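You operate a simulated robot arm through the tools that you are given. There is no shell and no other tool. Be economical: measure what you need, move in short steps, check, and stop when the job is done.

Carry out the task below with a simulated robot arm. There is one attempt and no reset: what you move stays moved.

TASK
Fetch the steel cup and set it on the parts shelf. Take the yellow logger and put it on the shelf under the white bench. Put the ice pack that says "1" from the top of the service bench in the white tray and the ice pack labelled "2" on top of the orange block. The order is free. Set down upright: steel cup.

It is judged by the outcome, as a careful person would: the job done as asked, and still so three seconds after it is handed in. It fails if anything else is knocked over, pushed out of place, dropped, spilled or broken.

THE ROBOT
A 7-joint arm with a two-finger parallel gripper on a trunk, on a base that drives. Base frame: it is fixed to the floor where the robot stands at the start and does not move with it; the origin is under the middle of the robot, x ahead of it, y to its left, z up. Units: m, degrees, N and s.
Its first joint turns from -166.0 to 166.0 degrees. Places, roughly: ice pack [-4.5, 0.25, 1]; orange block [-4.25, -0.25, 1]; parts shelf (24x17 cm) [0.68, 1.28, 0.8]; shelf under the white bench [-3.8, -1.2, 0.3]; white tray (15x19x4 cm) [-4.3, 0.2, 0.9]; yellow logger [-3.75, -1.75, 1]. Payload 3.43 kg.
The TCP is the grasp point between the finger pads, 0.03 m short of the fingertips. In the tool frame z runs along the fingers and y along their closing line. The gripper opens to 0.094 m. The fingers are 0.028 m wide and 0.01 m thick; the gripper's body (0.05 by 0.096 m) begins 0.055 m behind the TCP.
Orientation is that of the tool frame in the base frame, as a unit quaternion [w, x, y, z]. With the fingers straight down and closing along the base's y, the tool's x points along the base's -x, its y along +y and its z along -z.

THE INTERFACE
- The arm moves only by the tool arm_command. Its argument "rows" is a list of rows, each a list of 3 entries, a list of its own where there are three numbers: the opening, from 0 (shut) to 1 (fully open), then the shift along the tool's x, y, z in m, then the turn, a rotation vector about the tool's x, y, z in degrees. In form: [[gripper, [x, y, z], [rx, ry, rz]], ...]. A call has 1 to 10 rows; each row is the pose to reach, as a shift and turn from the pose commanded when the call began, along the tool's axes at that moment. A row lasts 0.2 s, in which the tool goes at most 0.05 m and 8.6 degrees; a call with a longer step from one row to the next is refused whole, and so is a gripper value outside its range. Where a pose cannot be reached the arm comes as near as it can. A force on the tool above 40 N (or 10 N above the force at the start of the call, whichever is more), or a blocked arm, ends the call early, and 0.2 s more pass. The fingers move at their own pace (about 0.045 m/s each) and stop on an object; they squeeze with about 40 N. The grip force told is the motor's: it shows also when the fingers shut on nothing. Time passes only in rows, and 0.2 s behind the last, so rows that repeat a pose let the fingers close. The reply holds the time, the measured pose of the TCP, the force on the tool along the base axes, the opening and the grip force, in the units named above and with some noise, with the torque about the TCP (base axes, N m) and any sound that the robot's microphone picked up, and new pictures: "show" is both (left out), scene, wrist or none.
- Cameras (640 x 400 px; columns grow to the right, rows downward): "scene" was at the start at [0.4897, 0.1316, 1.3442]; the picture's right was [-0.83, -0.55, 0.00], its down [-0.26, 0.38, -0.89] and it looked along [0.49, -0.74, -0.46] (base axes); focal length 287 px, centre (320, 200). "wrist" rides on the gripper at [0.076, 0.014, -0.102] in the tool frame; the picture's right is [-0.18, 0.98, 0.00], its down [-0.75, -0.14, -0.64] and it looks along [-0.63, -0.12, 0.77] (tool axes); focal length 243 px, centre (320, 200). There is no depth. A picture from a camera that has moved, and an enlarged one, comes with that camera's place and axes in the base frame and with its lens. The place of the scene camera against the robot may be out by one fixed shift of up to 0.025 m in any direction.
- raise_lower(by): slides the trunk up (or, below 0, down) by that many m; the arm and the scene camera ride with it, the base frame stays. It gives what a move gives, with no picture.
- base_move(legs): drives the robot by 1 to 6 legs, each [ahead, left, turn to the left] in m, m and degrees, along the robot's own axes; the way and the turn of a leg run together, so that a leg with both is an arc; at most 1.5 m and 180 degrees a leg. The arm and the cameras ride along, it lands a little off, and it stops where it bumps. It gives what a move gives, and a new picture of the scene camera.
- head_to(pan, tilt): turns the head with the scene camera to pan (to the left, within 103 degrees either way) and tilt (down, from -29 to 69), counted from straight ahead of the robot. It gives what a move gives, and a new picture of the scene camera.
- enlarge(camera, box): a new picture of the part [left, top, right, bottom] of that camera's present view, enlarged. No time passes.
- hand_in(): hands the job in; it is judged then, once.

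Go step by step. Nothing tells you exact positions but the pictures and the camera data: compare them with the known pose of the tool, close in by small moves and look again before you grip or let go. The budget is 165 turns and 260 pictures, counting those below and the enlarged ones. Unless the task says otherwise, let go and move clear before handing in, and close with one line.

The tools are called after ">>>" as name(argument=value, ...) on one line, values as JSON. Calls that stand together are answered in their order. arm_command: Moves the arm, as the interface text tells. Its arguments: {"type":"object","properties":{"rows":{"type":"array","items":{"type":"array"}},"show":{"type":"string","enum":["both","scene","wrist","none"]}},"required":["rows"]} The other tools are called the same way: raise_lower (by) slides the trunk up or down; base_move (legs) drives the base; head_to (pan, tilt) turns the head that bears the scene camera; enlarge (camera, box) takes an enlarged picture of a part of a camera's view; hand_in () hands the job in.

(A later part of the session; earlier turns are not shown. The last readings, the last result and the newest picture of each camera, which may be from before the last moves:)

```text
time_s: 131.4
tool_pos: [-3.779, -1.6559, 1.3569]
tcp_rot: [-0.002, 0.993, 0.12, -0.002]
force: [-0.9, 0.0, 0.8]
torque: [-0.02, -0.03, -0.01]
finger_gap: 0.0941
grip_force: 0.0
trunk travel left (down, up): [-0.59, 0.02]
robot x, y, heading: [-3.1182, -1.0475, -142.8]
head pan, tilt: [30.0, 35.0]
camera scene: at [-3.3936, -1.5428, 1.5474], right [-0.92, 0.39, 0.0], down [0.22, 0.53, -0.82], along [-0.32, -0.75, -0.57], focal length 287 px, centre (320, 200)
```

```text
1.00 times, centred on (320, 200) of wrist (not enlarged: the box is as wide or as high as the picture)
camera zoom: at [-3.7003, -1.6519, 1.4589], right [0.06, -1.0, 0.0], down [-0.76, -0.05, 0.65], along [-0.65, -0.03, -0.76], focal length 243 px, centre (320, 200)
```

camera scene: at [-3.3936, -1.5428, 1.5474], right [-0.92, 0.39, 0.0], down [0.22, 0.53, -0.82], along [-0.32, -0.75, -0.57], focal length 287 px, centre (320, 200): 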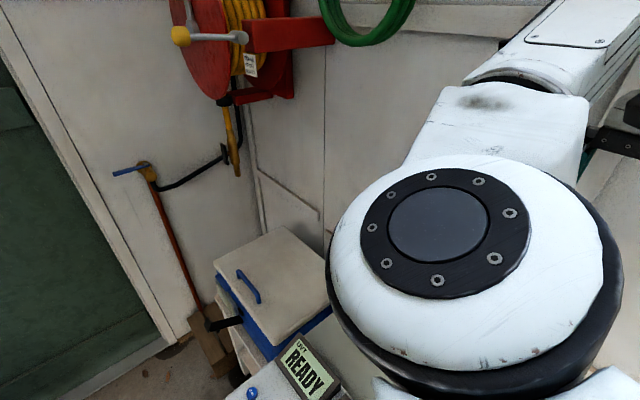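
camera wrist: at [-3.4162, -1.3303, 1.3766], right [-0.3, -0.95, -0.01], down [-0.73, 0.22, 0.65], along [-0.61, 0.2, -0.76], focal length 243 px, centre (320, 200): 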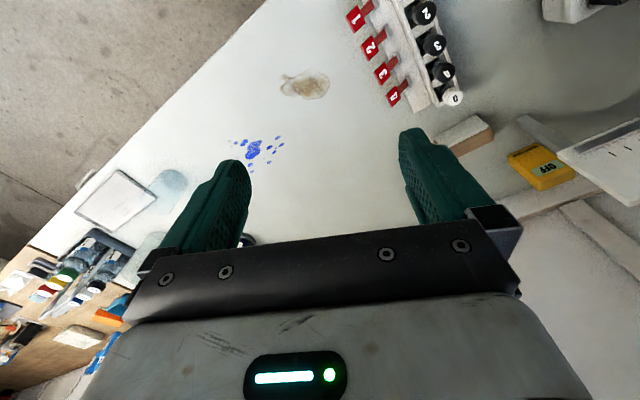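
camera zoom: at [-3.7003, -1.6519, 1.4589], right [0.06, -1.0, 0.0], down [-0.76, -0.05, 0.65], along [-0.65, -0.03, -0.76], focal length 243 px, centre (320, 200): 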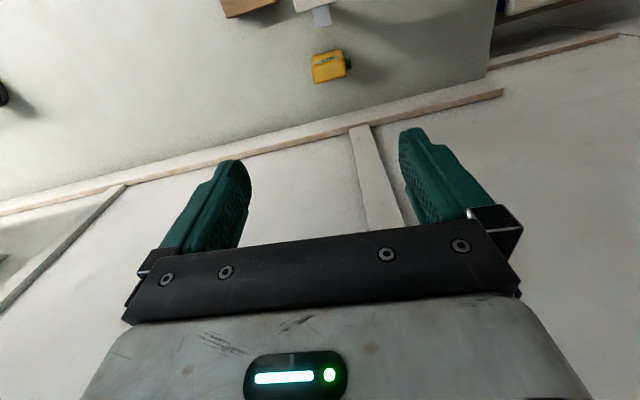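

>>> enlarge(camera="wrist", box=[240, 0, 400, 120])

```text
3.33 times, centred on (320, 60) of wrist
camera zoom: at [-3.7003, -1.6519, 1.4589], right [0.06, -1.0, 0.0], down [-0.76, -0.05, 0.65], along [-0.65, -0.03, -0.76], focal length 809 px, centre (320, 667)
```

zoom: 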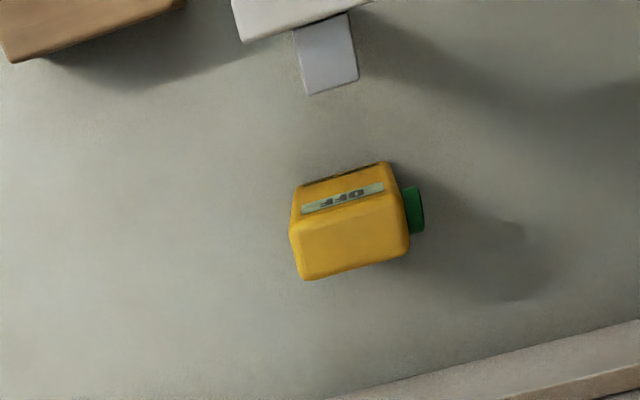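

On closer view the logger actually stands upright (about 62 × 37 × 100 mm) at (-3.805, -1.673), facing the sign, with a green plug on its left side. I'll grip it across its thickness, with the wrist camera side turned to the right, away from the sign.

>>> arm_command(rows=[[1, [0, 0, 0], [0, 0, -8.5]], [1, [0, 0, 0], [0, 0, -17]], [1, [0, 0, 0], [0, 0, -25.5]], [1, [0, 0, 0], [0, 0, -34]], [1, [0, 0, 0], [0, 0, -42.5]], [1, [-0.005, 0.002, 0], [0, 0, -51]], [1, [-0.01, 0.004, 0], [0, 0, -59.5]], [1, [-0.015, 0.006, 0], [0, 0, -68]], [1, [-0.02, 0.008, 0], [0, 0, -76.5]], [1, [-0.029, 0.01, 0], [0, 0, -85]]], show="none")

>>> arm_command(rows=[[1, [0, 0, 0], [0, 0, -8]], [1, [0, 0, 0.03], [0, 0, -8]], [1, [0, 0, 0.07], [0, 0, -8]], [1, [0, 0, 0.11], [0, 0, -8]], [1, [0, 0, 0.15], [0, 0, -8]], [1, [0, 0, 0.15], [0, 0, -8]]], show="wrist")

```text
time_s: 133.6
tool_pos: [-3.8044, -1.6728, 1.3577]
tcp_rot: [-0.003, 0.65, 0.76, -0.001]
force: [0.3, -1.2, 0.6]
torque: [-0.02, -0.04, 0.0]
finger_gap: 0.0942
grip_force: 0.0
trunk travel left (down, up): [-0.59, 0.02]
robot x, y, heading: [-3.1208, -1.0518, -142.6]
head pan, tilt: [30.0, 35.0]
```

```text
time_s: 135.0
tool_pos: [-3.806, -1.6713, 1.2069]
tcp_rot: [-0.005, 0.596, 0.803, 0.0]
force: [0.3, -0.5, 0.8]
torque: [0.01, 0.01, -0.02]
finger_gap: 0.0938
grip_force: 0.0
trunk travel left (down, up): [-0.59, 0.02]
robot x, y, heading: [-3.1239, -1.0502, -142.7]
head pan, tilt: [30.0, 35.0]
camera wrist: at [-3.8128, -1.5951, 1.3097], right [0.99, 0.11, -0.01], down [0.09, -0.76, 0.64], along [0.06, -0.64, -0.77], focal length 243 px, centre (320, 200)
```

wrist: 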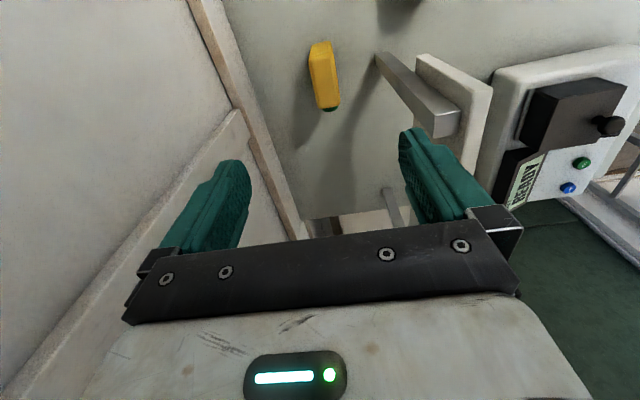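

The logger is centred between the fingers. I go down and check before the final part.

>>> arm_command(rows=[[1, [0.003, 0, 0.04], [0, 0, 0]], [1, [0.003, 0, 0.08], [0, 0, 0]], [1, [0.003, 0, 0.12], [0, 0, 0]], [1, [0.003, 0, 0.15], [0, 0, 0]], [1, [0.003, 0, 0.15], [0, 0, 0]]])

```text
time_s: 136.2
tool_pos: [-3.8052, -1.6703, 1.0565]
tcp_rot: [-0.004, 0.596, 0.803, 0.0]
force: [-0.4, -0.1, -0.3]
torque: [0.0, 0.0, 0.06]
finger_gap: 0.094
grip_force: 0.0
trunk travel left (down, up): [-0.59, 0.02]
robot x, y, heading: [-3.1229, -1.0474, -142.8]
head pan, tilt: [30.0, 35.0]
camera scene: at [-3.3936, -1.5428, 1.5474], right [-0.92, 0.39, 0.0], down [0.22, 0.53, -0.82], along [-0.32, -0.75, -0.57], focal length 287 px, centre (320, 200)
camera wrist: at [-3.8143, -1.5929, 1.1592], right [0.99, 0.11, -0.01], down [0.09, -0.76, 0.64], along [0.06, -0.64, -0.77], focal length 243 px, centre (320, 200)
```

scene: 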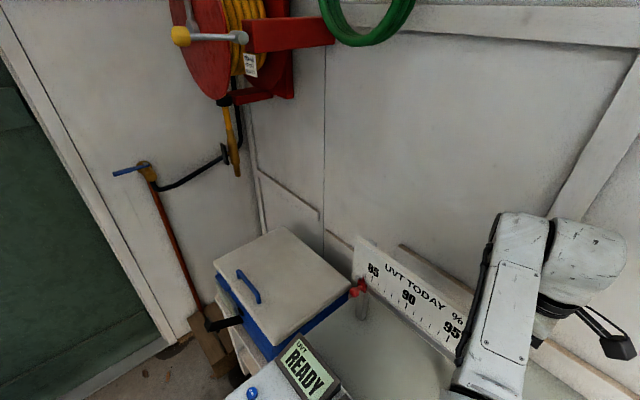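
wrist: 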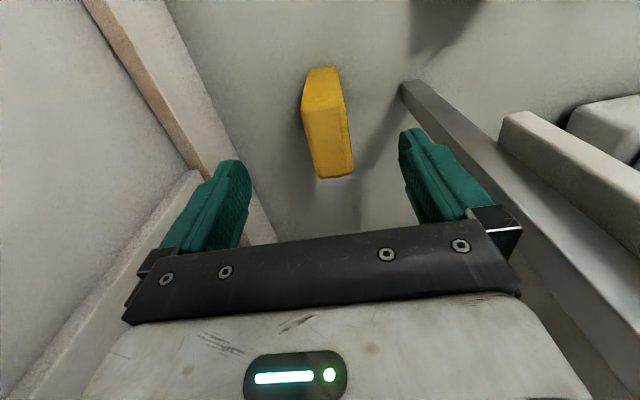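

Going straight down would press the forearm onto the sign's top corner (z ≈ 1.16). Instead I tilt the hand 45 degrees to the right about its closing axis; the pads stay parallel to the logger and the forearm moves away from the sign.

>>> arm_command(rows=[[1, [0, 0, -0.02], [0, -8, 0]], [1, [0, 0, -0.02], [0, -16, 0]], [1, [0, 0, -0.02], [0, -24, 0]], [1, [0, 0, -0.02], [0, -32, 0]], [1, [0, 0, -0.01], [0, -40, 0]], [1, [0, 0, 0], [0, -45, 0]], [1, [0, 0, 0], [0, -45, 0]]])

```text
time_s: 137.8
tool_pos: [-3.8064, -1.6685, 1.0581]
tcp_rot: [0.305, 0.55, 0.743, -0.229]
force: [-0.2, 0.1, -0.5]
torque: [0.01, 0.02, 0.0]
finger_gap: 0.0941
grip_force: 0.0
trunk travel left (down, up): [-0.59, 0.02]
robot x, y, heading: [-3.1182, -1.0525, -142.9]
head pan, tilt: [30.0, 35.0]
camera scene: at [-3.3937, -1.5427, 1.5474], right [-0.92, 0.39, 0.0], down [0.22, 0.53, -0.82], along [-0.32, -0.75, -0.57], focal length 287 px, centre (320, 200)
camera wrist: at [-3.8298, -1.5437, 1.0759], right [0.98, 0.16, 0.12], down [-0.11, -0.12, 0.99], along [0.17, -0.98, -0.1], focal length 243 px, centre (320, 200)
```

scene: 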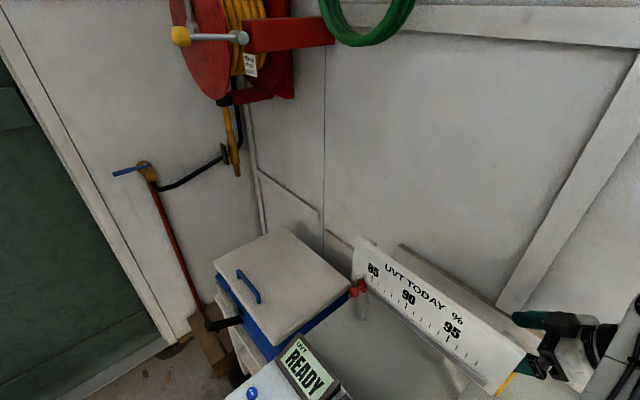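
wrist: 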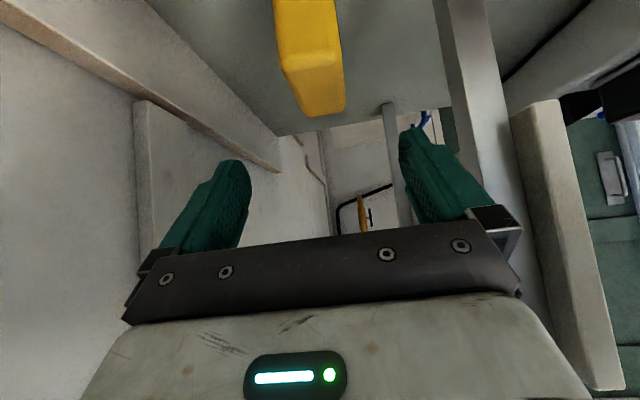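

The forearm is now clear of the sign and the logger is centred. I go straight down.

>>> arm_command(rows=[[1, [0.015, 0, 0.015], [0, 0, 0]], [1, [0.03, 0, 0.03], [0, 0, 0]], [1, [0.045, 0, 0.045], [0, 0, 0]], [1, [0.06, 0, 0.06], [0, 0, 0]], [1, [0.064, 0, 0.064], [0, 0, 0]], [1, [0.064, 0, 0.064], [0, 0, 0]]])

```text
time_s: 139.2
tool_pos: [-3.8071, -1.6679, 0.9669]
tcp_rot: [0.304, 0.551, 0.743, -0.229]
force: [-0.2, 0.4, 0.6]
torque: [0.01, 0.05, 0.01]
finger_gap: 0.0938
grip_force: 0.0
trunk travel left (down, up): [-0.59, 0.02]
robot x, y, heading: [-3.123, -1.0522, -142.5]
head pan, tilt: [30.0, 35.0]
camera scene: at [-3.3936, -1.5427, 1.5474], right [-0.92, 0.39, 0.0], down [0.22, 0.53, -0.82], along [-0.32, -0.75, -0.57], focal length 287 px, centre (320, 200)
camera wrist: at [-3.8306, -1.5435, 0.9851], right [0.98, 0.16, 0.12], down [-0.11, -0.12, 0.99], along [0.17, -0.98, -0.1], focal length 243 px, centre (320, 200)
```

scene: 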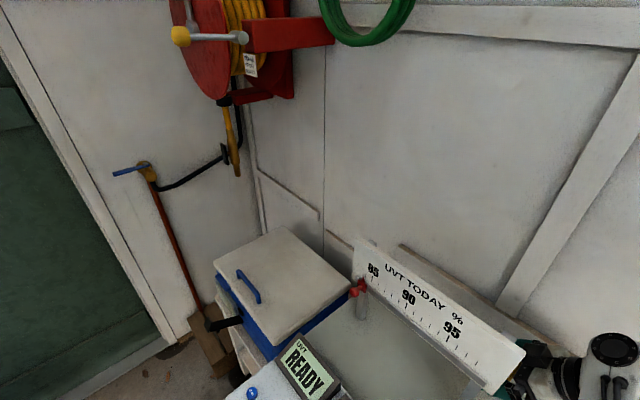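
wrist: 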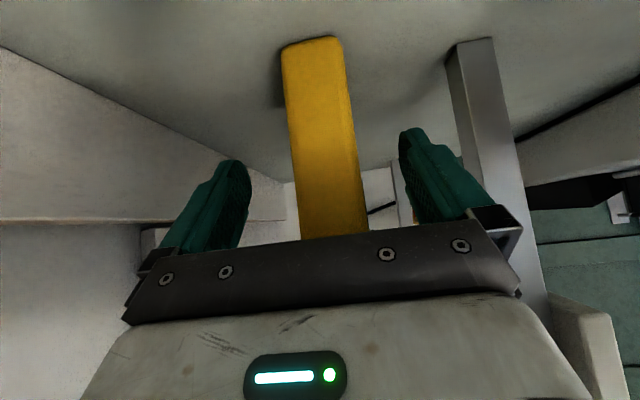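

The logger is between the pads, so I close.

>>> arm_command(rows=[[0.5, [0, 0, 0], [0, 0, 0]], [0.3, [0, 0, 0], [0, 0, 0]], [0, [0, 0, 0], [0, 0, 0]], [0, [0, 0, 0], [0, 0, 0]], [0, [0, 0, 0], [0, 0, 0]], [0, [0, 0, 0], [0, 0, 0]]], show="wrist")

```text
time_s: 140.6
tool_pos: [-3.8079, -1.6683, 0.9674]
tcp_rot: [0.303, 0.551, 0.743, -0.229]
force: [0.5, 0.0, 0.6]
torque: [0.01, -0.06, -0.01]
finger_gap: 0.0339
grip_force: 40.3
trunk travel left (down, up): [-0.59, 0.02]
robot x, y, heading: [-3.1215, -1.0504, -142.9]
head pan, tilt: [30.0, 35.0]
camera wrist: at [-3.8306, -1.5435, 0.9855], right [0.98, 0.16, 0.12], down [-0.11, -0.12, 0.99], along [0.17, -0.98, -0.1], focal length 243 px, centre (320, 200)
```

wrist: 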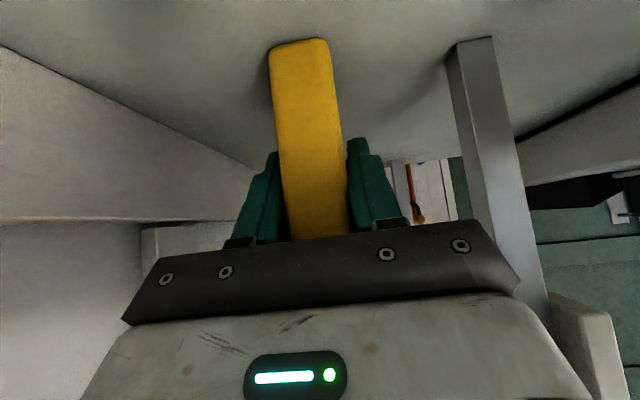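

Gripped at a 34 mm gap. I lift and move right, away from the sign.

>>> arm_command(rows=[[0, [-0.0141, 0, -0.0141], [0, 0, 0]], [0, [-0.0283, 0, -0.0283], [0, 0, 0]], [0, [-0.0424, 0, -0.0566], [0, 0, 0]], [0, [-0.0495, 0, -0.0919], [0, 0, 0]], [0, [-0.0566, 0, -0.1273], [0, 0, 0]], [0, [-0.0566, 0, -0.17], [0, 0, 0]], [0, [-0.0566, 0, -0.212], [0, 0, 0]], [0, [-0.0566, 0, -0.255], [0, 0, 0]], [0, [-0.0566, 0, -0.255], [0, 0, 0]]])

```text
time_s: 142.6
tool_pos: [-3.845, -1.5361, 1.1884]
tcp_rot: [0.303, 0.551, 0.743, -0.229]
force: [0.3, 0.4, -1.2]
torque: [-0.01, 0.01, 0.0]
finger_gap: 0.0338
grip_force: 39.6
trunk travel left (down, up): [-0.59, 0.02]
robot x, y, heading: [-3.1212, -1.0496, -142.8]
head pan, tilt: [30.0, 35.0]
camera scene: at [-3.3937, -1.5425, 1.5475], right [-0.92, 0.39, 0.0], down [0.22, 0.53, -0.82], along [-0.32, -0.75, -0.57], focal length 287 px, centre (320, 200)
camera wrist: at [-3.8679, -1.4106, 1.2074], right [0.98, 0.16, 0.13], down [-0.11, -0.12, 0.99], along [0.17, -0.98, -0.1], focal length 243 px, centre (320, 200)
```

scene: 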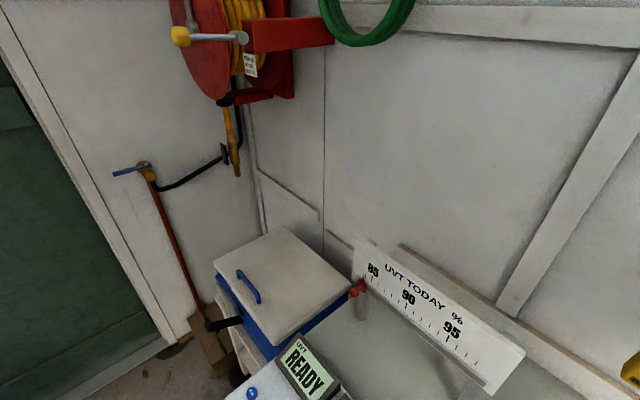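
wrist: 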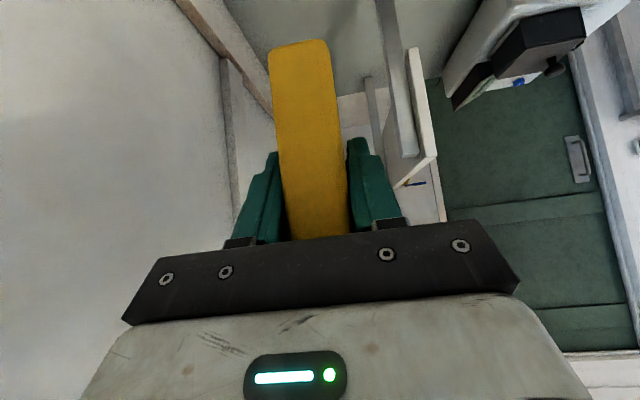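

The logger is secure. I back away from the bench and then swing the hand so it leans toward the robot.

>>> base_move(legs=[[-0.4, 0, 0]])

>>> arm_command(rows=[[0, [0, 0, 0], [5.66, 0, 5.66]], [0, [0, 0, 0], [11.31, 0, 11.31]], [0, [0, 0, 0], [16.97, 0, 16.97]], [0, [0, 0, 0], [22.63, 0, 22.63]], [0, [0, 0, 0], [28.28, 0, 28.28]], [0, [0, 0, 0], [33.94, 0, 33.94]], [0, [0, 0, 0], [39.6, 0, 39.6]], [0, [0, 0, 0], [45.25, 0, 45.25]], [0, [0, 0, 0], [50.9, 0, 50.9]]], show="none")

>>> head_to(pan=0, tilt=40)

```text
time_s: 145.1
tool_pos: [-3.527, -1.2897, 1.1883]
tcp_rot: [0.303, 0.552, 0.742, -0.229]
force: [0.5, 0.6, 0.3]
torque: [0.02, -0.05, 0.0]
finger_gap: 0.0338
grip_force: 39.6
trunk travel left (down, up): [-0.59, 0.02]
robot x, y, heading: [-2.7981, -0.8139, -143.5]
head pan, tilt: [30.0, 35.0]
camera scene: at [-3.0756, -1.2992, 1.5474], right [-0.92, 0.39, 0.0], down [0.23, 0.53, -0.82], along [-0.32, -0.75, -0.57], focal length 287 px, centre (320, 200)
```

scene: 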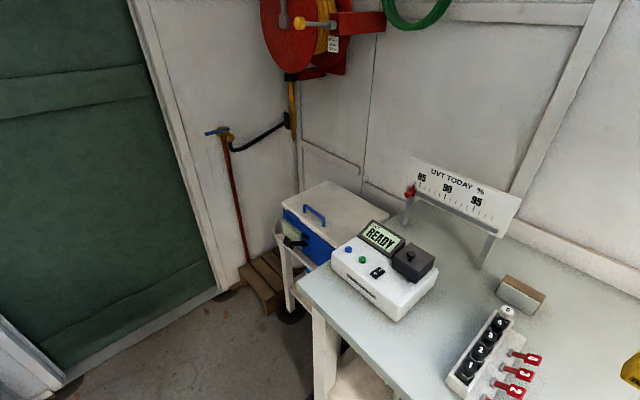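

```text
time_s: 147.1
tool_pos: [-3.5276, -1.2893, 1.1885]
tcp_rot: [0.111, 0.882, 0.274, -0.368]
force: [-0.6, 0.5, -1.6]
torque: [0.01, -0.01, -0.01]
finger_gap: 0.0337
grip_force: 40.1
trunk travel left (down, up): [-0.59, 0.02]
robot x, y, heading: [-2.8019, -0.8114, -143.0]
head pan, tilt: [30.0, 35.0]
```

```text
time_s: 148.0
tool_pos: [-3.5271, -1.2906, 1.1883]
tcp_rot: [0.111, 0.881, 0.275, -0.368]
force: [-0.4, -0.4, -1.3]
torque: [-0.01, -0.01, 0.02]
finger_gap: 0.0339
grip_force: 40.3
trunk travel left (down, up): [-0.59, 0.02]
robot x, y, heading: [-2.8033, -0.8086, -143.5]
head pan, tilt: [0.0, 40.0]
camera scene: at [-3.1089, -1.2693, 1.5399], right [-0.6, 0.8, 0.0], down [0.51, 0.39, -0.77], along [-0.61, -0.46, -0.64], focal length 287 px, centre (320, 200)
```

scene: 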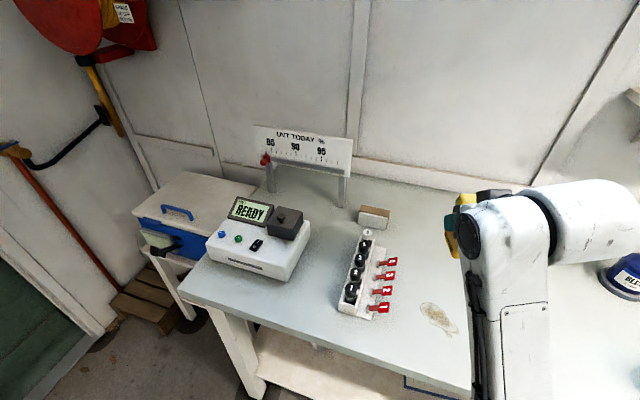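

I reposition to face the bench square-on, further back, then lower the trunk to see the shelf underneath.

>>> base_move(legs=[[-0.247, 0.507, -19.6]])

>>> raise_lower(by=-0.45)

>>> head_to(pan=0, tilt=30)

```text
time_s: 151.2
tool_pos: [-3.1978, -1.357, 1.1891]
tcp_rot: [0.047, 0.915, 0.12, -0.381]
force: [-0.9, -0.6, -0.7]
torque: [0.02, 0.01, 0.03]
finger_gap: 0.0339
grip_force: 40.0
trunk travel left (down, up): [-0.59, 0.02]
robot x, y, heading: [-2.3503, -1.1537, -162.6]
head pan, tilt: [0.0, 40.0]
camera scene: at [-2.8018, -1.4784, 1.5399], right [-0.29, 0.96, 0.0], down [0.61, 0.19, -0.77], along [-0.73, -0.22, -0.64], focal length 287 px, centre (320, 200)
```

scene: 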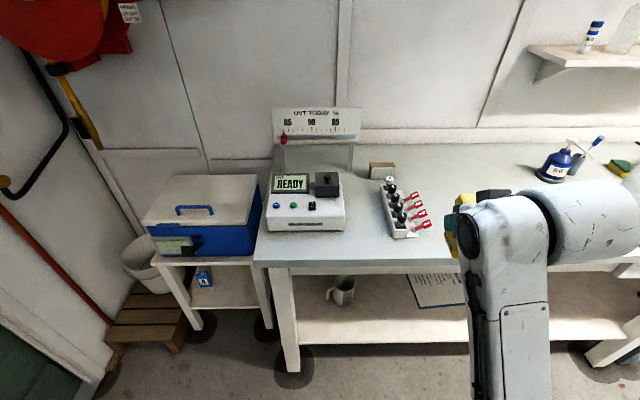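

```text
refused: -0.45 is not a number from -0.4 to 0.4
```

```text
time_s: 152.0
tool_pos: [-3.1974, -1.3563, 1.1878]
tcp_rot: [0.046, 0.916, 0.119, -0.381]
force: [-0.7, -1.3, -1.9]
torque: [-0.01, 0.01, 0.03]
finger_gap: 0.0339
grip_force: 39.8
trunk travel left (down, up): [-0.59, 0.02]
robot x, y, heading: [-2.3516, -1.1498, -163.1]
head pan, tilt: [0.0, 30.0]
camera scene: at [-2.8069, -1.4801, 1.5552], right [-0.29, 0.96, 0.0], down [0.48, 0.15, -0.87], along [-0.83, -0.25, -0.5], focal length 287 px, centre (320, 200)
```

scene: 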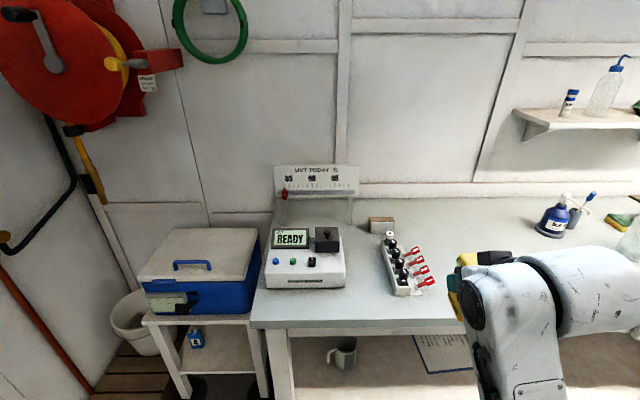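

The shelf under the bench holds a mug and a sheet of paper, with free space between them near (-3.48, -1.41). I lower the trunk while the hand is in front of the bench.

>>> raise_lower(by=-0.3)

>>> raise_lower(by=-0.25)

>>> head_to(pan=0, tilt=25)

>>> enlarge(camera="wrist", box=[0, 0, 640, 400])

```text
time_s: 155.0
tool_pos: [-3.1975, -1.3549, 0.8893]
tcp_rot: [0.046, 0.915, 0.12, -0.381]
force: [0.9, -0.9, -0.4]
torque: [0.03, -0.01, 0.01]
finger_gap: 0.0338
grip_force: 39.9
trunk travel left (down, up): [-0.29, 0.32]
robot x, y, heading: [-2.3513, -1.1517, -162.7]
head pan, tilt: [0.0, 30.0]
```

```text
time_s: 157.6
tool_pos: [-3.1988, -1.3557, 0.6386]
tcp_rot: [0.046, 0.915, 0.119, -0.382]
force: [-0.3, 0.3, -1.2]
torque: [0.02, 0.02, -0.01]
finger_gap: 0.0338
grip_force: 40.1
trunk travel left (down, up): [-0.04, 0.57]
robot x, y, heading: [-2.3535, -1.1509, -162.9]
head pan, tilt: [0.0, 30.0]
```

```text
time_s: 158.2
tool_pos: [-3.1971, -1.3564, 0.6401]
tcp_rot: [0.047, 0.915, 0.12, -0.381]
force: [-0.2, -0.1, -1.1]
torque: [-0.01, -0.03, -0.03]
finger_gap: 0.034
grip_force: 40.3
trunk travel left (down, up): [-0.04, 0.57]
robot x, y, heading: [-2.3521, -1.1494, -163.0]
head pan, tilt: [0.0, 25.0]
camera scene: at [-2.8085, -1.4805, 1.0131], right [-0.29, 0.96, 0.0], down [0.4, 0.12, -0.91], along [-0.87, -0.27, -0.42], focal length 287 px, centre (320, 200)
```

scene: 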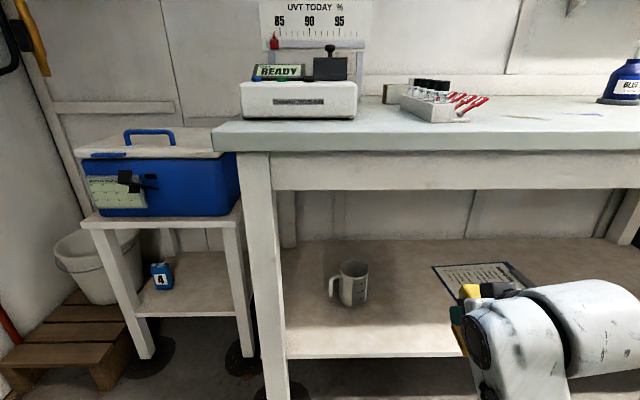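

```text
1.00 times, centred on (320, 200) of wrist (not enlarged: the box is as wide or as high as the picture)
camera zoom: at [-3.0718, -1.3379, 0.6562], right [0.12, -0.98, 0.12], down [-0.11, 0.11, 0.99], along [-0.99, -0.14, -0.09], focal length 243 px, centre (320, 200)
```

zoom: 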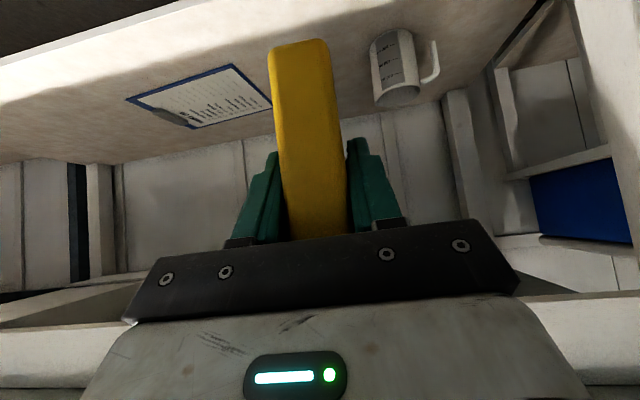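

The view is clear: the apron bottom is at about 0.80 and the shelf at 0.30. I lower the hand in front of the bench to just above shelf level.

>>> arm_command(rows=[[0, [0.0283, 0, 0.0283], [0, 0, 0]], [0, [0.0566, 0, 0.0566], [0, 0, 0]], [0, [0.0849, 0, 0.0849], [0, 0, 0]], [0, [0.1131, 0, 0.1131], [0, 0, 0]], [0, [0.1414, 0, 0.1414], [0, 0, 0]], [0, [0.159, 0, 0.159], [0, 0, 0]], [0, [0.159, 0, 0.159], [0, 0, 0]]])

```text
time_s: 159.8
tool_pos: [-3.1991, -1.3553, 0.4126]
tcp_rot: [0.046, 0.915, 0.119, -0.382]
force: [0.1, 0.0, -1.0]
torque: [-0.02, -0.02, 0.0]
finger_gap: 0.0336
grip_force: 40.3
trunk travel left (down, up): [-0.04, 0.57]
robot x, y, heading: [-2.3514, -1.1561, -162.7]
head pan, tilt: [0.0, 25.0]
camera scene: at [-2.8084, -1.4805, 1.0132], right [-0.29, 0.96, 0.0], down [0.4, 0.12, -0.91], along [-0.87, -0.27, -0.42], focal length 287 px, centre (320, 200)
camera wrist: at [-3.0723, -1.3364, 0.4308], right [0.12, -0.98, 0.12], down [-0.11, 0.11, 0.99], along [-0.99, -0.14, -0.09], focal length 243 px, centre (320, 200)
```

scene: 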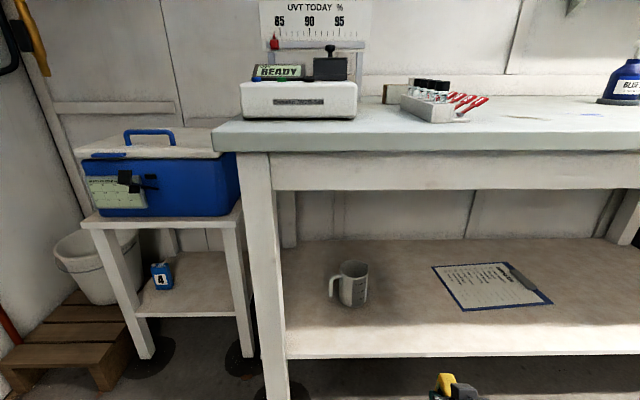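
wrist: 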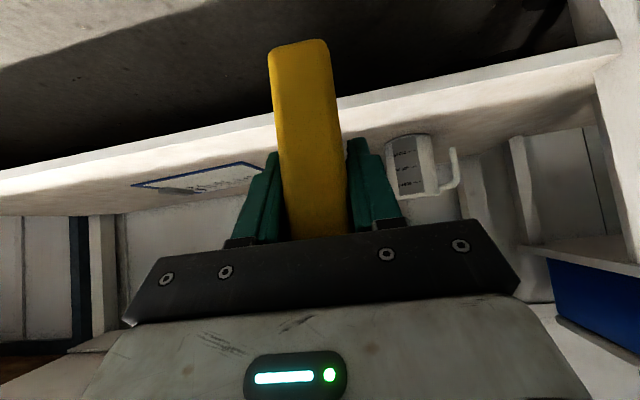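

The logger's bottom is about 5 cm above the shelf. I drive forward to bring it over the shelf.

>>> base_move(legs=[[0.2, 0, 0], [0.09, 0, 0]])

>>> enlarge(camera="wrist", box=[0, 0, 640, 400])

```text
time_s: 162.1
tool_pos: [-3.4759, -1.4426, 0.4129]
tcp_rot: [0.047, 0.915, 0.12, -0.381]
force: [-0.2, 0.1, -0.7]
torque: [-0.03, -0.02, 0.02]
finger_gap: 0.0336
grip_force: 40.6
trunk travel left (down, up): [-0.04, 0.57]
robot x, y, heading: [-2.6272, -1.2382, -162.9]
head pan, tilt: [0.0, 25.0]
camera scene: at [-3.0857, -1.5678, 1.0132], right [-0.3, 0.96, 0.0], down [0.4, 0.13, -0.91], along [-0.87, -0.27, -0.42], focal length 287 px, centre (320, 200)
```

scene: 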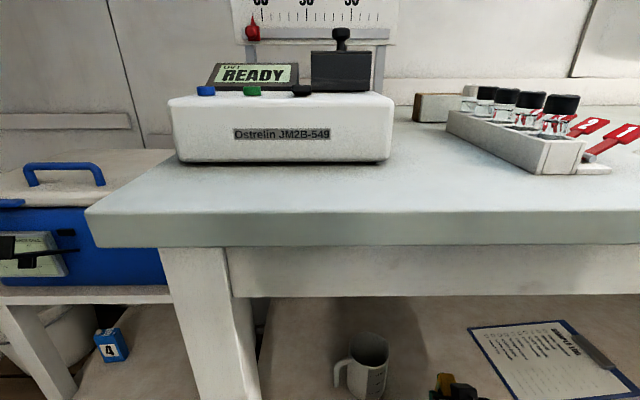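

```text
1.00 times, centred on (320, 200) of wrist (not enlarged: the box is as wide or as high as the picture)
camera zoom: at [-3.3501, -1.4246, 0.4312], right [0.13, -0.98, 0.12], down [-0.11, 0.11, 0.99], along [-0.99, -0.14, -0.09], focal length 243 px, centre (320, 200)
```

zoom: 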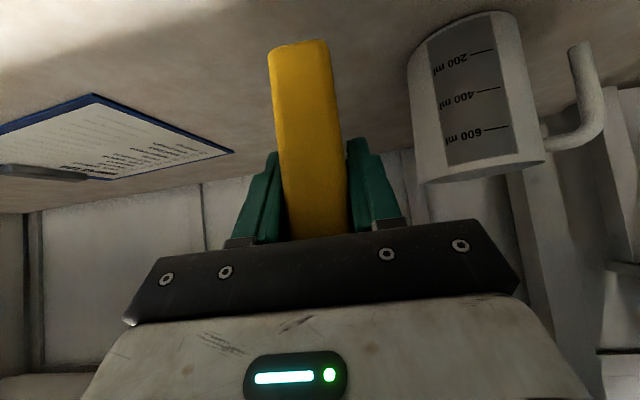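

The clearance to the jug and clipboard is good. I lower in small steps until contact.

>>> arm_command(rows=[[0, [0.0106, 0, 0.0106], [0, 0, 0]], [0, [0.0212, 0, 0.0212], [0, 0, 0]], [0, [0.0247, 0, 0.0247], [0, 0, 0]], [0, [0.0269, 0, 0.0269], [0, 0, 0]], [0, [0.029, 0, 0.029], [0, 0, 0]], [0, [0.0311, 0, 0.0311], [0, 0, 0]], [0, [0.0332, 0, 0.0332], [0, 0, 0]], [0, [0.0354, 0, 0.0354], [0, 0, 0]], [0, [0.0375, 0, 0.0375], [0, 0, 0]], [0, [0.0396, 0, 0.0396], [0, 0, 0]]], show="wrist")

```text
time_s: 164.3
tool_pos: [-3.4747, -1.4429, 0.3578]
tcp_rot: [0.046, 0.915, 0.12, -0.381]
force: [-0.3, -0.4, -1.1]
torque: [-0.03, -0.03, 0.02]
finger_gap: 0.0339
grip_force: 39.7
trunk travel left (down, up): [-0.04, 0.57]
robot x, y, heading: [-2.6286, -1.2364, -162.9]
head pan, tilt: [0.0, 25.0]
camera wrist: at [-3.3502, -1.424, 0.3749], right [0.13, -0.98, 0.12], down [-0.11, 0.11, 0.99], along [-0.99, -0.14, -0.09], focal length 243 px, centre (320, 200)
```

wrist: 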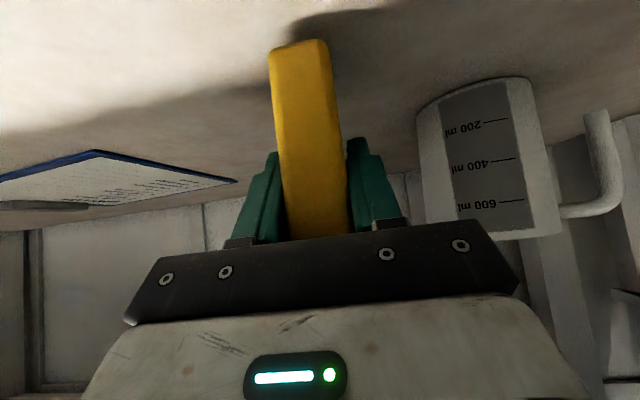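

>>> arm_command(rows=[[0, [0.0014, 0, 0.0014], [0, 0, 0]], [0, [0.0028, 0, 0.0028], [0, 0, 0]], [0, [0.0042, 0, 0.0042], [0, 0, 0]], [0, [0.0057, 0, 0.0057], [0, 0, 0]], [0, [0.0071, 0, 0.0071], [0, 0, 0]], [0, [0.0085, 0, 0.0085], [0, 0, 0]], [0, [0.0099, 0, 0.0099], [0, 0, 0]], [0, [0.0113, 0, 0.0113], [0, 0, 0]]], show="wrist")

```text
time_s: 166.1
tool_pos: [-3.4772, -1.4419, 0.347]
tcp_rot: [0.048, 0.913, 0.121, -0.387]
force: [4.7, 1.6, 31.8]
torque: [0.08, -1.18, 0.02]
finger_gap: 0.0338
grip_force: 39.9
trunk travel left (down, up): [-0.04, 0.57]
robot x, y, heading: [-2.6302, -1.2329, -162.7]
head pan, tilt: [0.0, 25.0]
camera wrist: at [-3.3519, -1.4245, 0.3627], right [0.13, -0.98, 0.12], down [-0.1, 0.11, 0.99], along [-0.99, -0.14, -0.08], focal length 243 px, centre (320, 200)
```

wrist: 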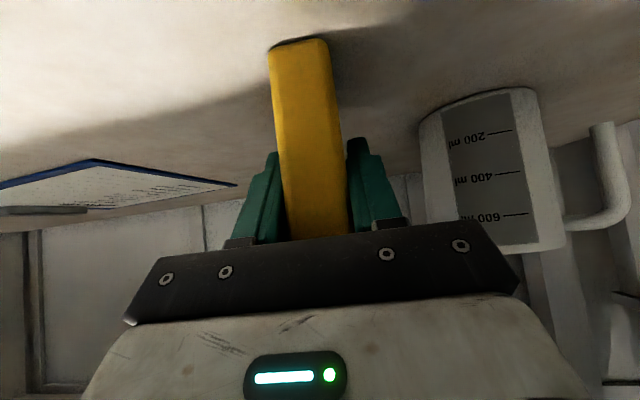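

Contact at 32 N. I ease up a little, open, and withdraw along the tool axis.

>>> arm_command(rows=[[0, [-0.0025, 0, -0.0025], [0, 0, 0]], [0.5, [-0.0025, 0, -0.0025], [0, 0, 0]], [1, [-0.0025, 0, -0.0025], [0, 0, 0]], [1, [-0.0025, 0, -0.0025], [0, 0, 0]], [1, [-0.0025, 0, -0.0025], [0, 0, 0]], [1, [-0.0025, 0, -0.02], [0, 0, 0]], [1, [-0.0025, 0, -0.05], [0, 0, 0]], [1, [-0.0025, 0, -0.085], [0, 0, 0]]], show="wrist")

```text
time_s: 167.9
tool_pos: [-3.4194, -1.4283, 0.4035]
tcp_rot: [0.047, 0.916, 0.121, -0.381]
force: [0.1, -0.1, 0.9]
torque: [-0.03, -0.01, -0.01]
finger_gap: 0.0942
grip_force: 0.0
trunk travel left (down, up): [-0.04, 0.57]
robot x, y, heading: [-2.6292, -1.2373, -162.7]
head pan, tilt: [0.0, 25.0]
camera wrist: at [-3.2935, -1.4093, 0.4212], right [0.13, -0.98, 0.12], down [-0.11, 0.11, 0.99], along [-0.99, -0.14, -0.09], focal length 243 px, centre (320, 200)
```

wrist: 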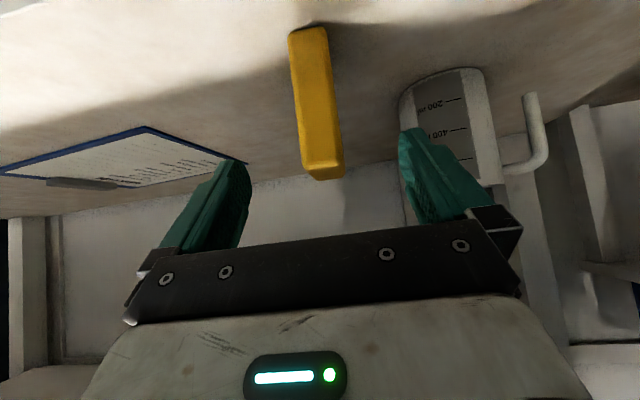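

The logger stands upright on the shelf. I back out and raise the trunk, then look toward the service bench.

>>> base_move(legs=[[-0.35, 0, 0]])

>>> raise_lower(by=0.4)

>>> head_to(pan=-35, tilt=20)

```text
time_s: 170.2
tool_pos: [-3.0849, -1.3233, 0.4025]
tcp_rot: [0.047, 0.915, 0.121, -0.382]
force: [-0.2, -0.1, -0.2]
torque: [-0.03, -0.04, 0.01]
finger_gap: 0.0942
grip_force: 0.1
trunk travel left (down, up): [-0.04, 0.57]
robot x, y, heading: [-2.2897, -1.1318, -163.0]
head pan, tilt: [0.0, 25.0]
camera scene: at [-2.7513, -1.4634, 1.0132], right [-0.29, 0.96, 0.0], down [0.4, 0.12, -0.91], along [-0.87, -0.27, -0.42], focal length 287 px, centre (320, 200)
```

scene: 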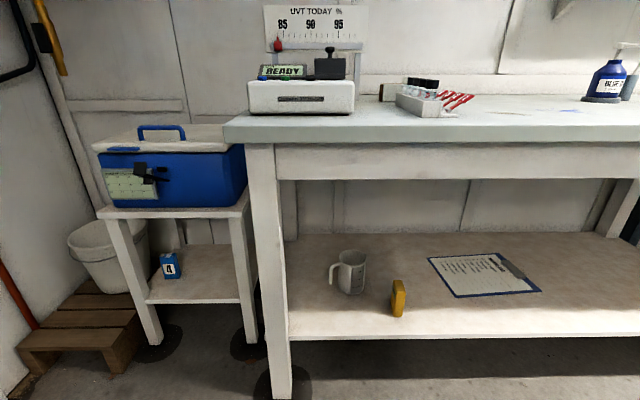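

```text
time_s: 174.0
tool_pos: [-3.0847, -1.3241, 0.8028]
tcp_rot: [0.046, 0.915, 0.12, -0.382]
force: [0.3, -0.5, -0.9]
torque: [0.0, 0.0, 0.02]
finger_gap: 0.094
grip_force: 0.0
trunk travel left (down, up): [-0.44, 0.17]
robot x, y, heading: [-2.2946, -1.1319, -162.9]
head pan, tilt: [0.0, 25.0]
```

```text
time_s: 175.0
tool_pos: [-3.0848, -1.3226, 0.8028]
tcp_rot: [0.047, 0.915, 0.12, -0.382]
force: [0.3, 0.0, -0.7]
torque: [-0.03, -0.02, -0.02]
finger_gap: 0.0939
grip_force: 0.1
trunk travel left (down, up): [-0.44, 0.17]
robot x, y, heading: [-2.2943, -1.1323, -163.0]
head pan, tilt: [-35.0, 20.0]
camera scene: at [-2.752, -1.4078, 1.4213], right [0.31, 0.95, 0.0], down [0.33, -0.1, -0.94], along [-0.89, 0.29, -0.34], focal length 287 px, centre (320, 200)
```

scene: 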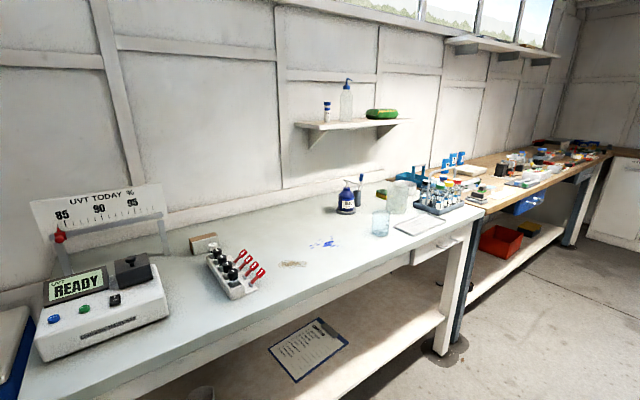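

The logger is in place. I straighten the tool to point down, raise it, and move right along toward the service bench.

>>> arm_command(rows=[[1, [-0.02, 0, -0.02], [0, 7.5, 0]], [1, [-0.04, 0, -0.04], [0, 15, 0]], [1, [-0.06, 0, -0.06], [0, 22.5, 0]], [1, [-0.08, 0, -0.08], [0, 30, 0]], [1, [-0.1, 0, -0.1], [0, 37.5, 0]], [1, [-0.12, 0, -0.12], [0, 45, 0]], [1, [-0.14, 0, -0.14], [0, 45, 0]]], show="none")

>>> raise_lower(by=0.16)

>>> base_move(legs=[[0.15, -0.6, 0], [0.1, -0.5, 0]])

>>> head_to(pan=-15, tilt=30)

```text
time_s: 176.6
tool_pos: [-3.096, -1.3162, 0.9232]
tcp_rot: [0.008, 0.979, 0.122, -0.163]
force: [0.4, 1.1, -0.3]
torque: [0.03, -0.01, 0.02]
finger_gap: 0.0942
grip_force: 0.0
out of reach, approached as far as the arm can: row 4, 5, 6, 7
trunk travel left (down, up): [-0.44, 0.17]
robot x, y, heading: [-2.296, -1.1301, -162.9]
head pan, tilt: [-35.0, 20.0]
```

```text
time_s: 178.5
tool_pos: [-3.0959, -1.3165, 1.0829]
tcp_rot: [0.008, 0.979, 0.124, -0.163]
force: [-0.1, 0.4, 0.4]
torque: [0.03, 0.03, -0.03]
finger_gap: 0.0941
grip_force: 0.1
trunk travel left (down, up): [-0.6, 0.01]
robot x, y, heading: [-2.2957, -1.1316, -162.9]
head pan, tilt: [-35.0, 20.0]
```

```text
time_s: 184.6
tool_pos: [-3.6611, -0.3332, 1.082]
tcp_rot: [0.007, 0.979, 0.123, -0.162]
force: [-0.4, 0.3, 1.2]
torque: [-0.02, 0.02, 0.02]
finger_gap: 0.094
grip_force: 0.0
trunk travel left (down, up): [-0.6, 0.01]
robot x, y, heading: [-2.8606, -0.1474, -162.8]
head pan, tilt: [-35.0, 20.0]
camera scene: at [-3.3164, -0.424, 1.5813], right [0.31, 0.95, 0.0], down [0.33, -0.1, -0.94], along [-0.89, 0.29, -0.34], focal length 287 px, centre (320, 200)
```

scene: 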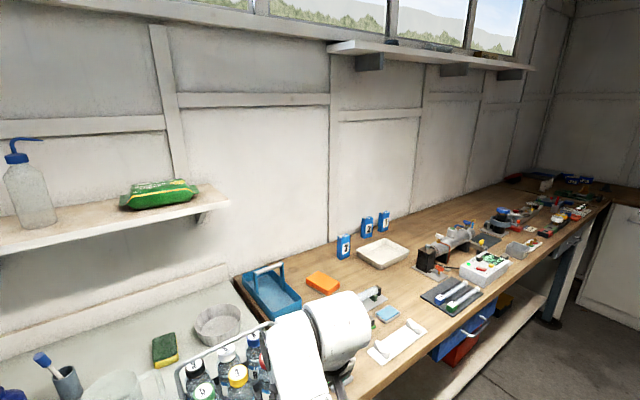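

```text
time_s: 185.4
tool_pos: [-3.6606, -0.3338, 1.0833]
tcp_rot: [0.009, 0.979, 0.124, -0.163]
force: [0.2, -0.1, -0.4]
torque: [-0.02, 0.03, 0.0]
finger_gap: 0.0941
grip_force: 0.2
trunk travel left (down, up): [-0.6, 0.01]
robot x, y, heading: [-2.8599, -0.1457, -162.7]
head pan, tilt: [-15.0, 30.0]
camera scene: at [-3.3181, -0.4558, 1.5653], right [-0.04, 1.0, 0.0], down [0.5, 0.02, -0.87], along [-0.87, -0.03, -0.5], focal length 287 px, centre (320, 200)
```

scene: 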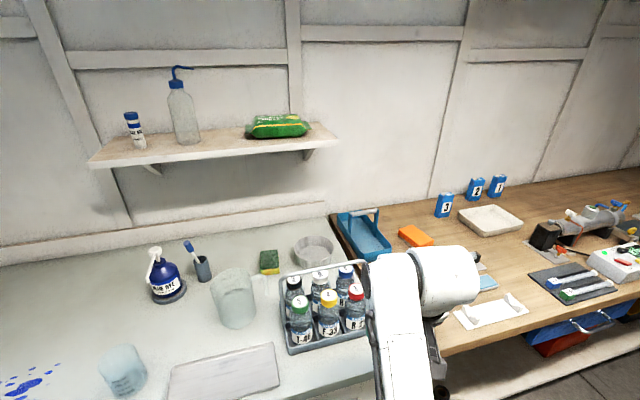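

I see ice packs 3, 2 and 1 standing on the wooden service bench, the white tray in front of them, and the orange block. I straighten and raise the tool first.

>>> arm_command(rows=[[1, [0.0125, -0.001, -0.025], [0, 3, 0]], [1, [0.025, -0.002, -0.051], [0, 7, 0]], [1, [0.0375, -0.004, -0.076], [0, 11, 0]], [1, [0.05, -0.005, -0.101], [0, 15, 0]], [1, [0.0625, -0.007, -0.1266], [0, 18.5, 0]], [1, [0.0625, -0.007, -0.1266], [0, 18.5, 0]]], show="none")

>>> enlarge(camera="scene", box=[320, 150, 640, 350])

```text
time_s: 186.8
tool_pos: [-3.5648, -0.305, 1.1841]
tcp_rot: [-0.012, 0.992, 0.124, -0.002]
force: [0.4, 0.1, 0.4]
torque: [-0.02, 0.01, -0.01]
finger_gap: 0.0941
grip_force: 0.1
trunk travel left (down, up): [-0.6, 0.01]
robot x, y, heading: [-2.8559, -0.1465, -162.6]
head pan, tilt: [-15.0, 30.0]
```

```text
2.00 times, centred on (480, 250) of scene
camera zoom: at [-3.318, -0.4559, 1.5652], right [-0.04, 1.0, 0.0], down [0.5, 0.02, -0.87], along [-0.87, -0.03, -0.5], focal length 573 px, centre (0, 100)
```

zoom: 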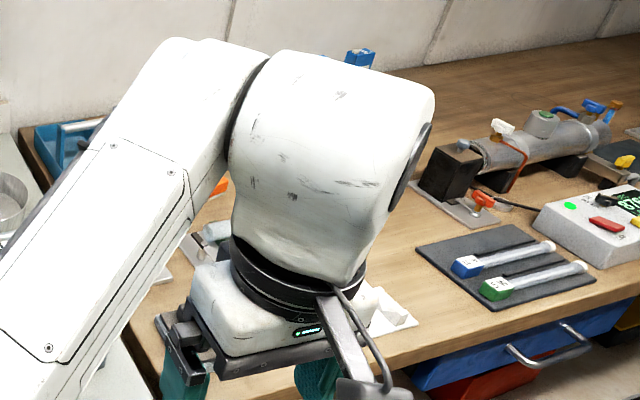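

I estimate pack 1 at (-4.55, 0.34), pack 2 at (-4.5, 0.23), the tray at (-4.33, 0.2) and the orange block at (-4.17, -0.14). I drive right along the bench for a closer view.

>>> base_move(legs=[[0.1, -0.45, 0], [0.1, -0.4, 0]])

>>> head_to(pan=15, tilt=30)

>>> enlarge(camera="wrist", box=[0, 0, 640, 400])

```text
time_s: 191.7
tool_pos: [-4.0056, 0.4453, 1.1835]
tcp_rot: [-0.012, 0.992, 0.123, -0.003]
force: [0.6, -0.1, 0.0]
torque: [0.02, 0.01, 0.01]
finger_gap: 0.0941
grip_force: 0.1
trunk travel left (down, up): [-0.6, 0.01]
robot x, y, heading: [-3.3057, 0.6041, -162.8]
head pan, tilt: [-15.0, 30.0]
camera scene: at [-3.7592, 0.2938, 1.5652], right [-0.04, 1.0, 0.0], down [0.5, 0.02, -0.87], along [-0.87, -0.03, -0.5], focal length 287 px, centre (320, 200)
```

scene: 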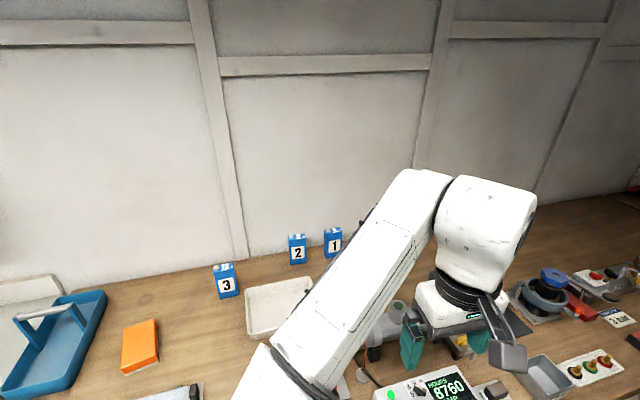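

```text
time_s: 192.6
tool_pos: [-4.0054, 0.4456, 1.1842]
tcp_rot: [-0.012, 0.992, 0.123, -0.003]
force: [0.3, 0.5, 1.1]
torque: [0.0, 0.02, -0.01]
finger_gap: 0.094
grip_force: 0.1
trunk travel left (down, up): [-0.6, 0.01]
robot x, y, heading: [-3.3033, 0.6029, -162.8]
head pan, tilt: [15.0, 30.0]
camera scene: at [-3.7455, 0.2491, 1.5652], right [-0.53, 0.85, 0.0], down [0.42, 0.27, -0.87], along [-0.73, -0.46, -0.5], focal length 287 px, centre (320, 200)
```

scene: 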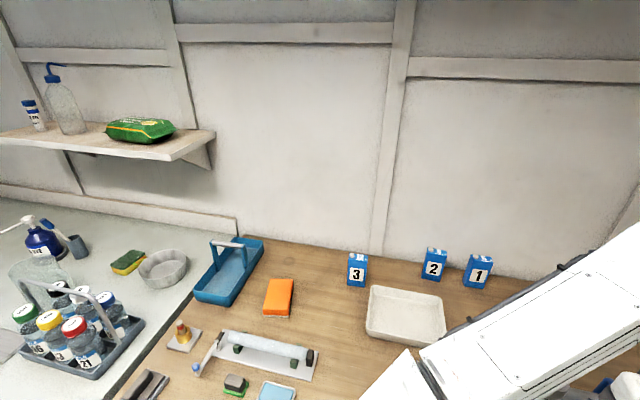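

```text
1.00 times, centred on (320, 200) of wrist (not enlarged: the box is as wide or as high as the picture)
camera zoom: at [-3.928, 0.4476, 1.2844], right [0.06, -1.0, -0.02], down [-0.76, -0.06, 0.65], along [-0.65, -0.02, -0.76], focal length 243 px, centre (320, 200)
```

zoom: 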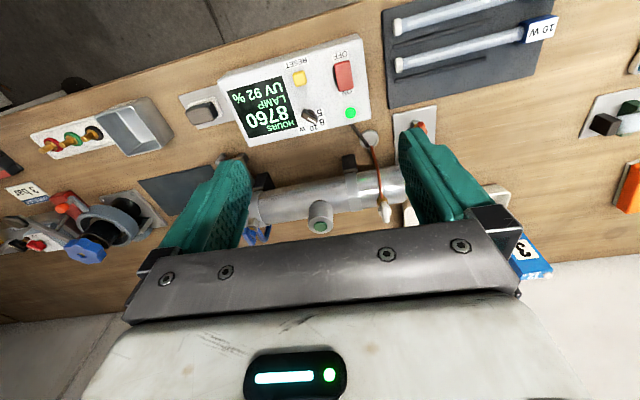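

>>> enlarge(camera="scene", box=[240, 225, 520, 400])

```text
2.29 times, centred on (380, 312) of scene
camera zoom: at [-3.7455, 0.2491, 1.5652], right [-0.53, 0.85, 0.0], down [0.42, 0.27, -0.87], along [-0.73, -0.46, -0.5], focal length 655 px, centre (183, -57)
```

zoom: 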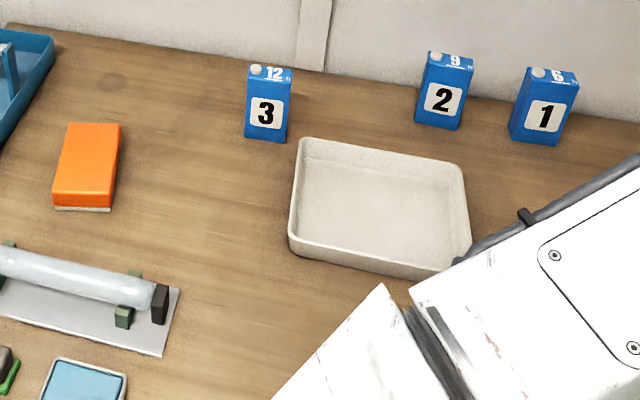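

The labels 1, 2 and 3 are clear on the fronts of the packs. Everything is reachable from one spot, so I drive forward to about 0.32 m from the bench front.

>>> base_move(legs=[[0.2, 0, 0], [0.12, 0, 0]])

>>> enlarge(camera="wrist", box=[0, 0, 640, 400])

```text
time_s: 195.1
tool_pos: [-4.3139, 0.3508, 1.183]
tcp_rot: [-0.011, 0.992, 0.123, -0.003]
force: [-0.1, -0.3, 0.1]
torque: [0.02, -0.03, -0.02]
finger_gap: 0.0936
grip_force: 0.2
trunk travel left (down, up): [-0.6, 0.01]
robot x, y, heading: [-3.6085, 0.5061, -162.9]
head pan, tilt: [15.0, 30.0]
camera scene: at [-4.0536, 0.1544, 1.5652], right [-0.53, 0.85, 0.0], down [0.42, 0.27, -0.87], along [-0.73, -0.46, -0.5], focal length 287 px, centre (320, 200)
```

scene: 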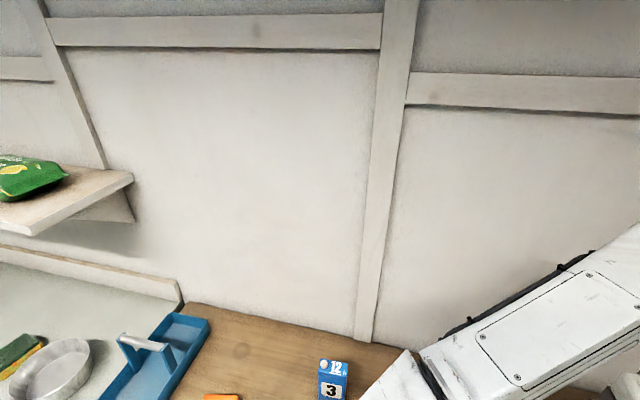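

```text
1.00 times, centred on (320, 200) of wrist (not enlarged: the box is as wide or as high as the picture)
camera zoom: at [-4.2361, 0.353, 1.2844], right [0.06, -1.0, -0.02], down [-0.76, -0.06, 0.65], along [-0.65, -0.02, -0.76], focal length 243 px, centre (320, 200)
```

zoom: 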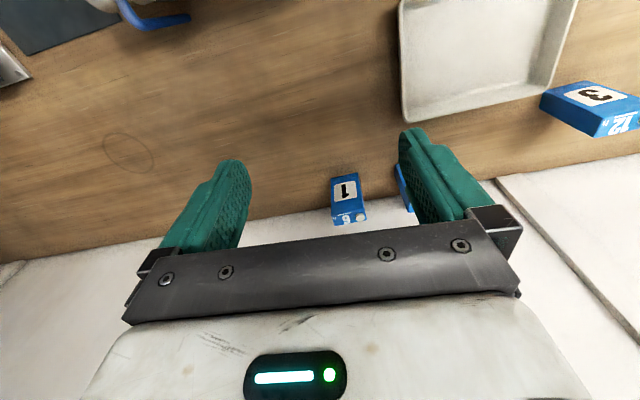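

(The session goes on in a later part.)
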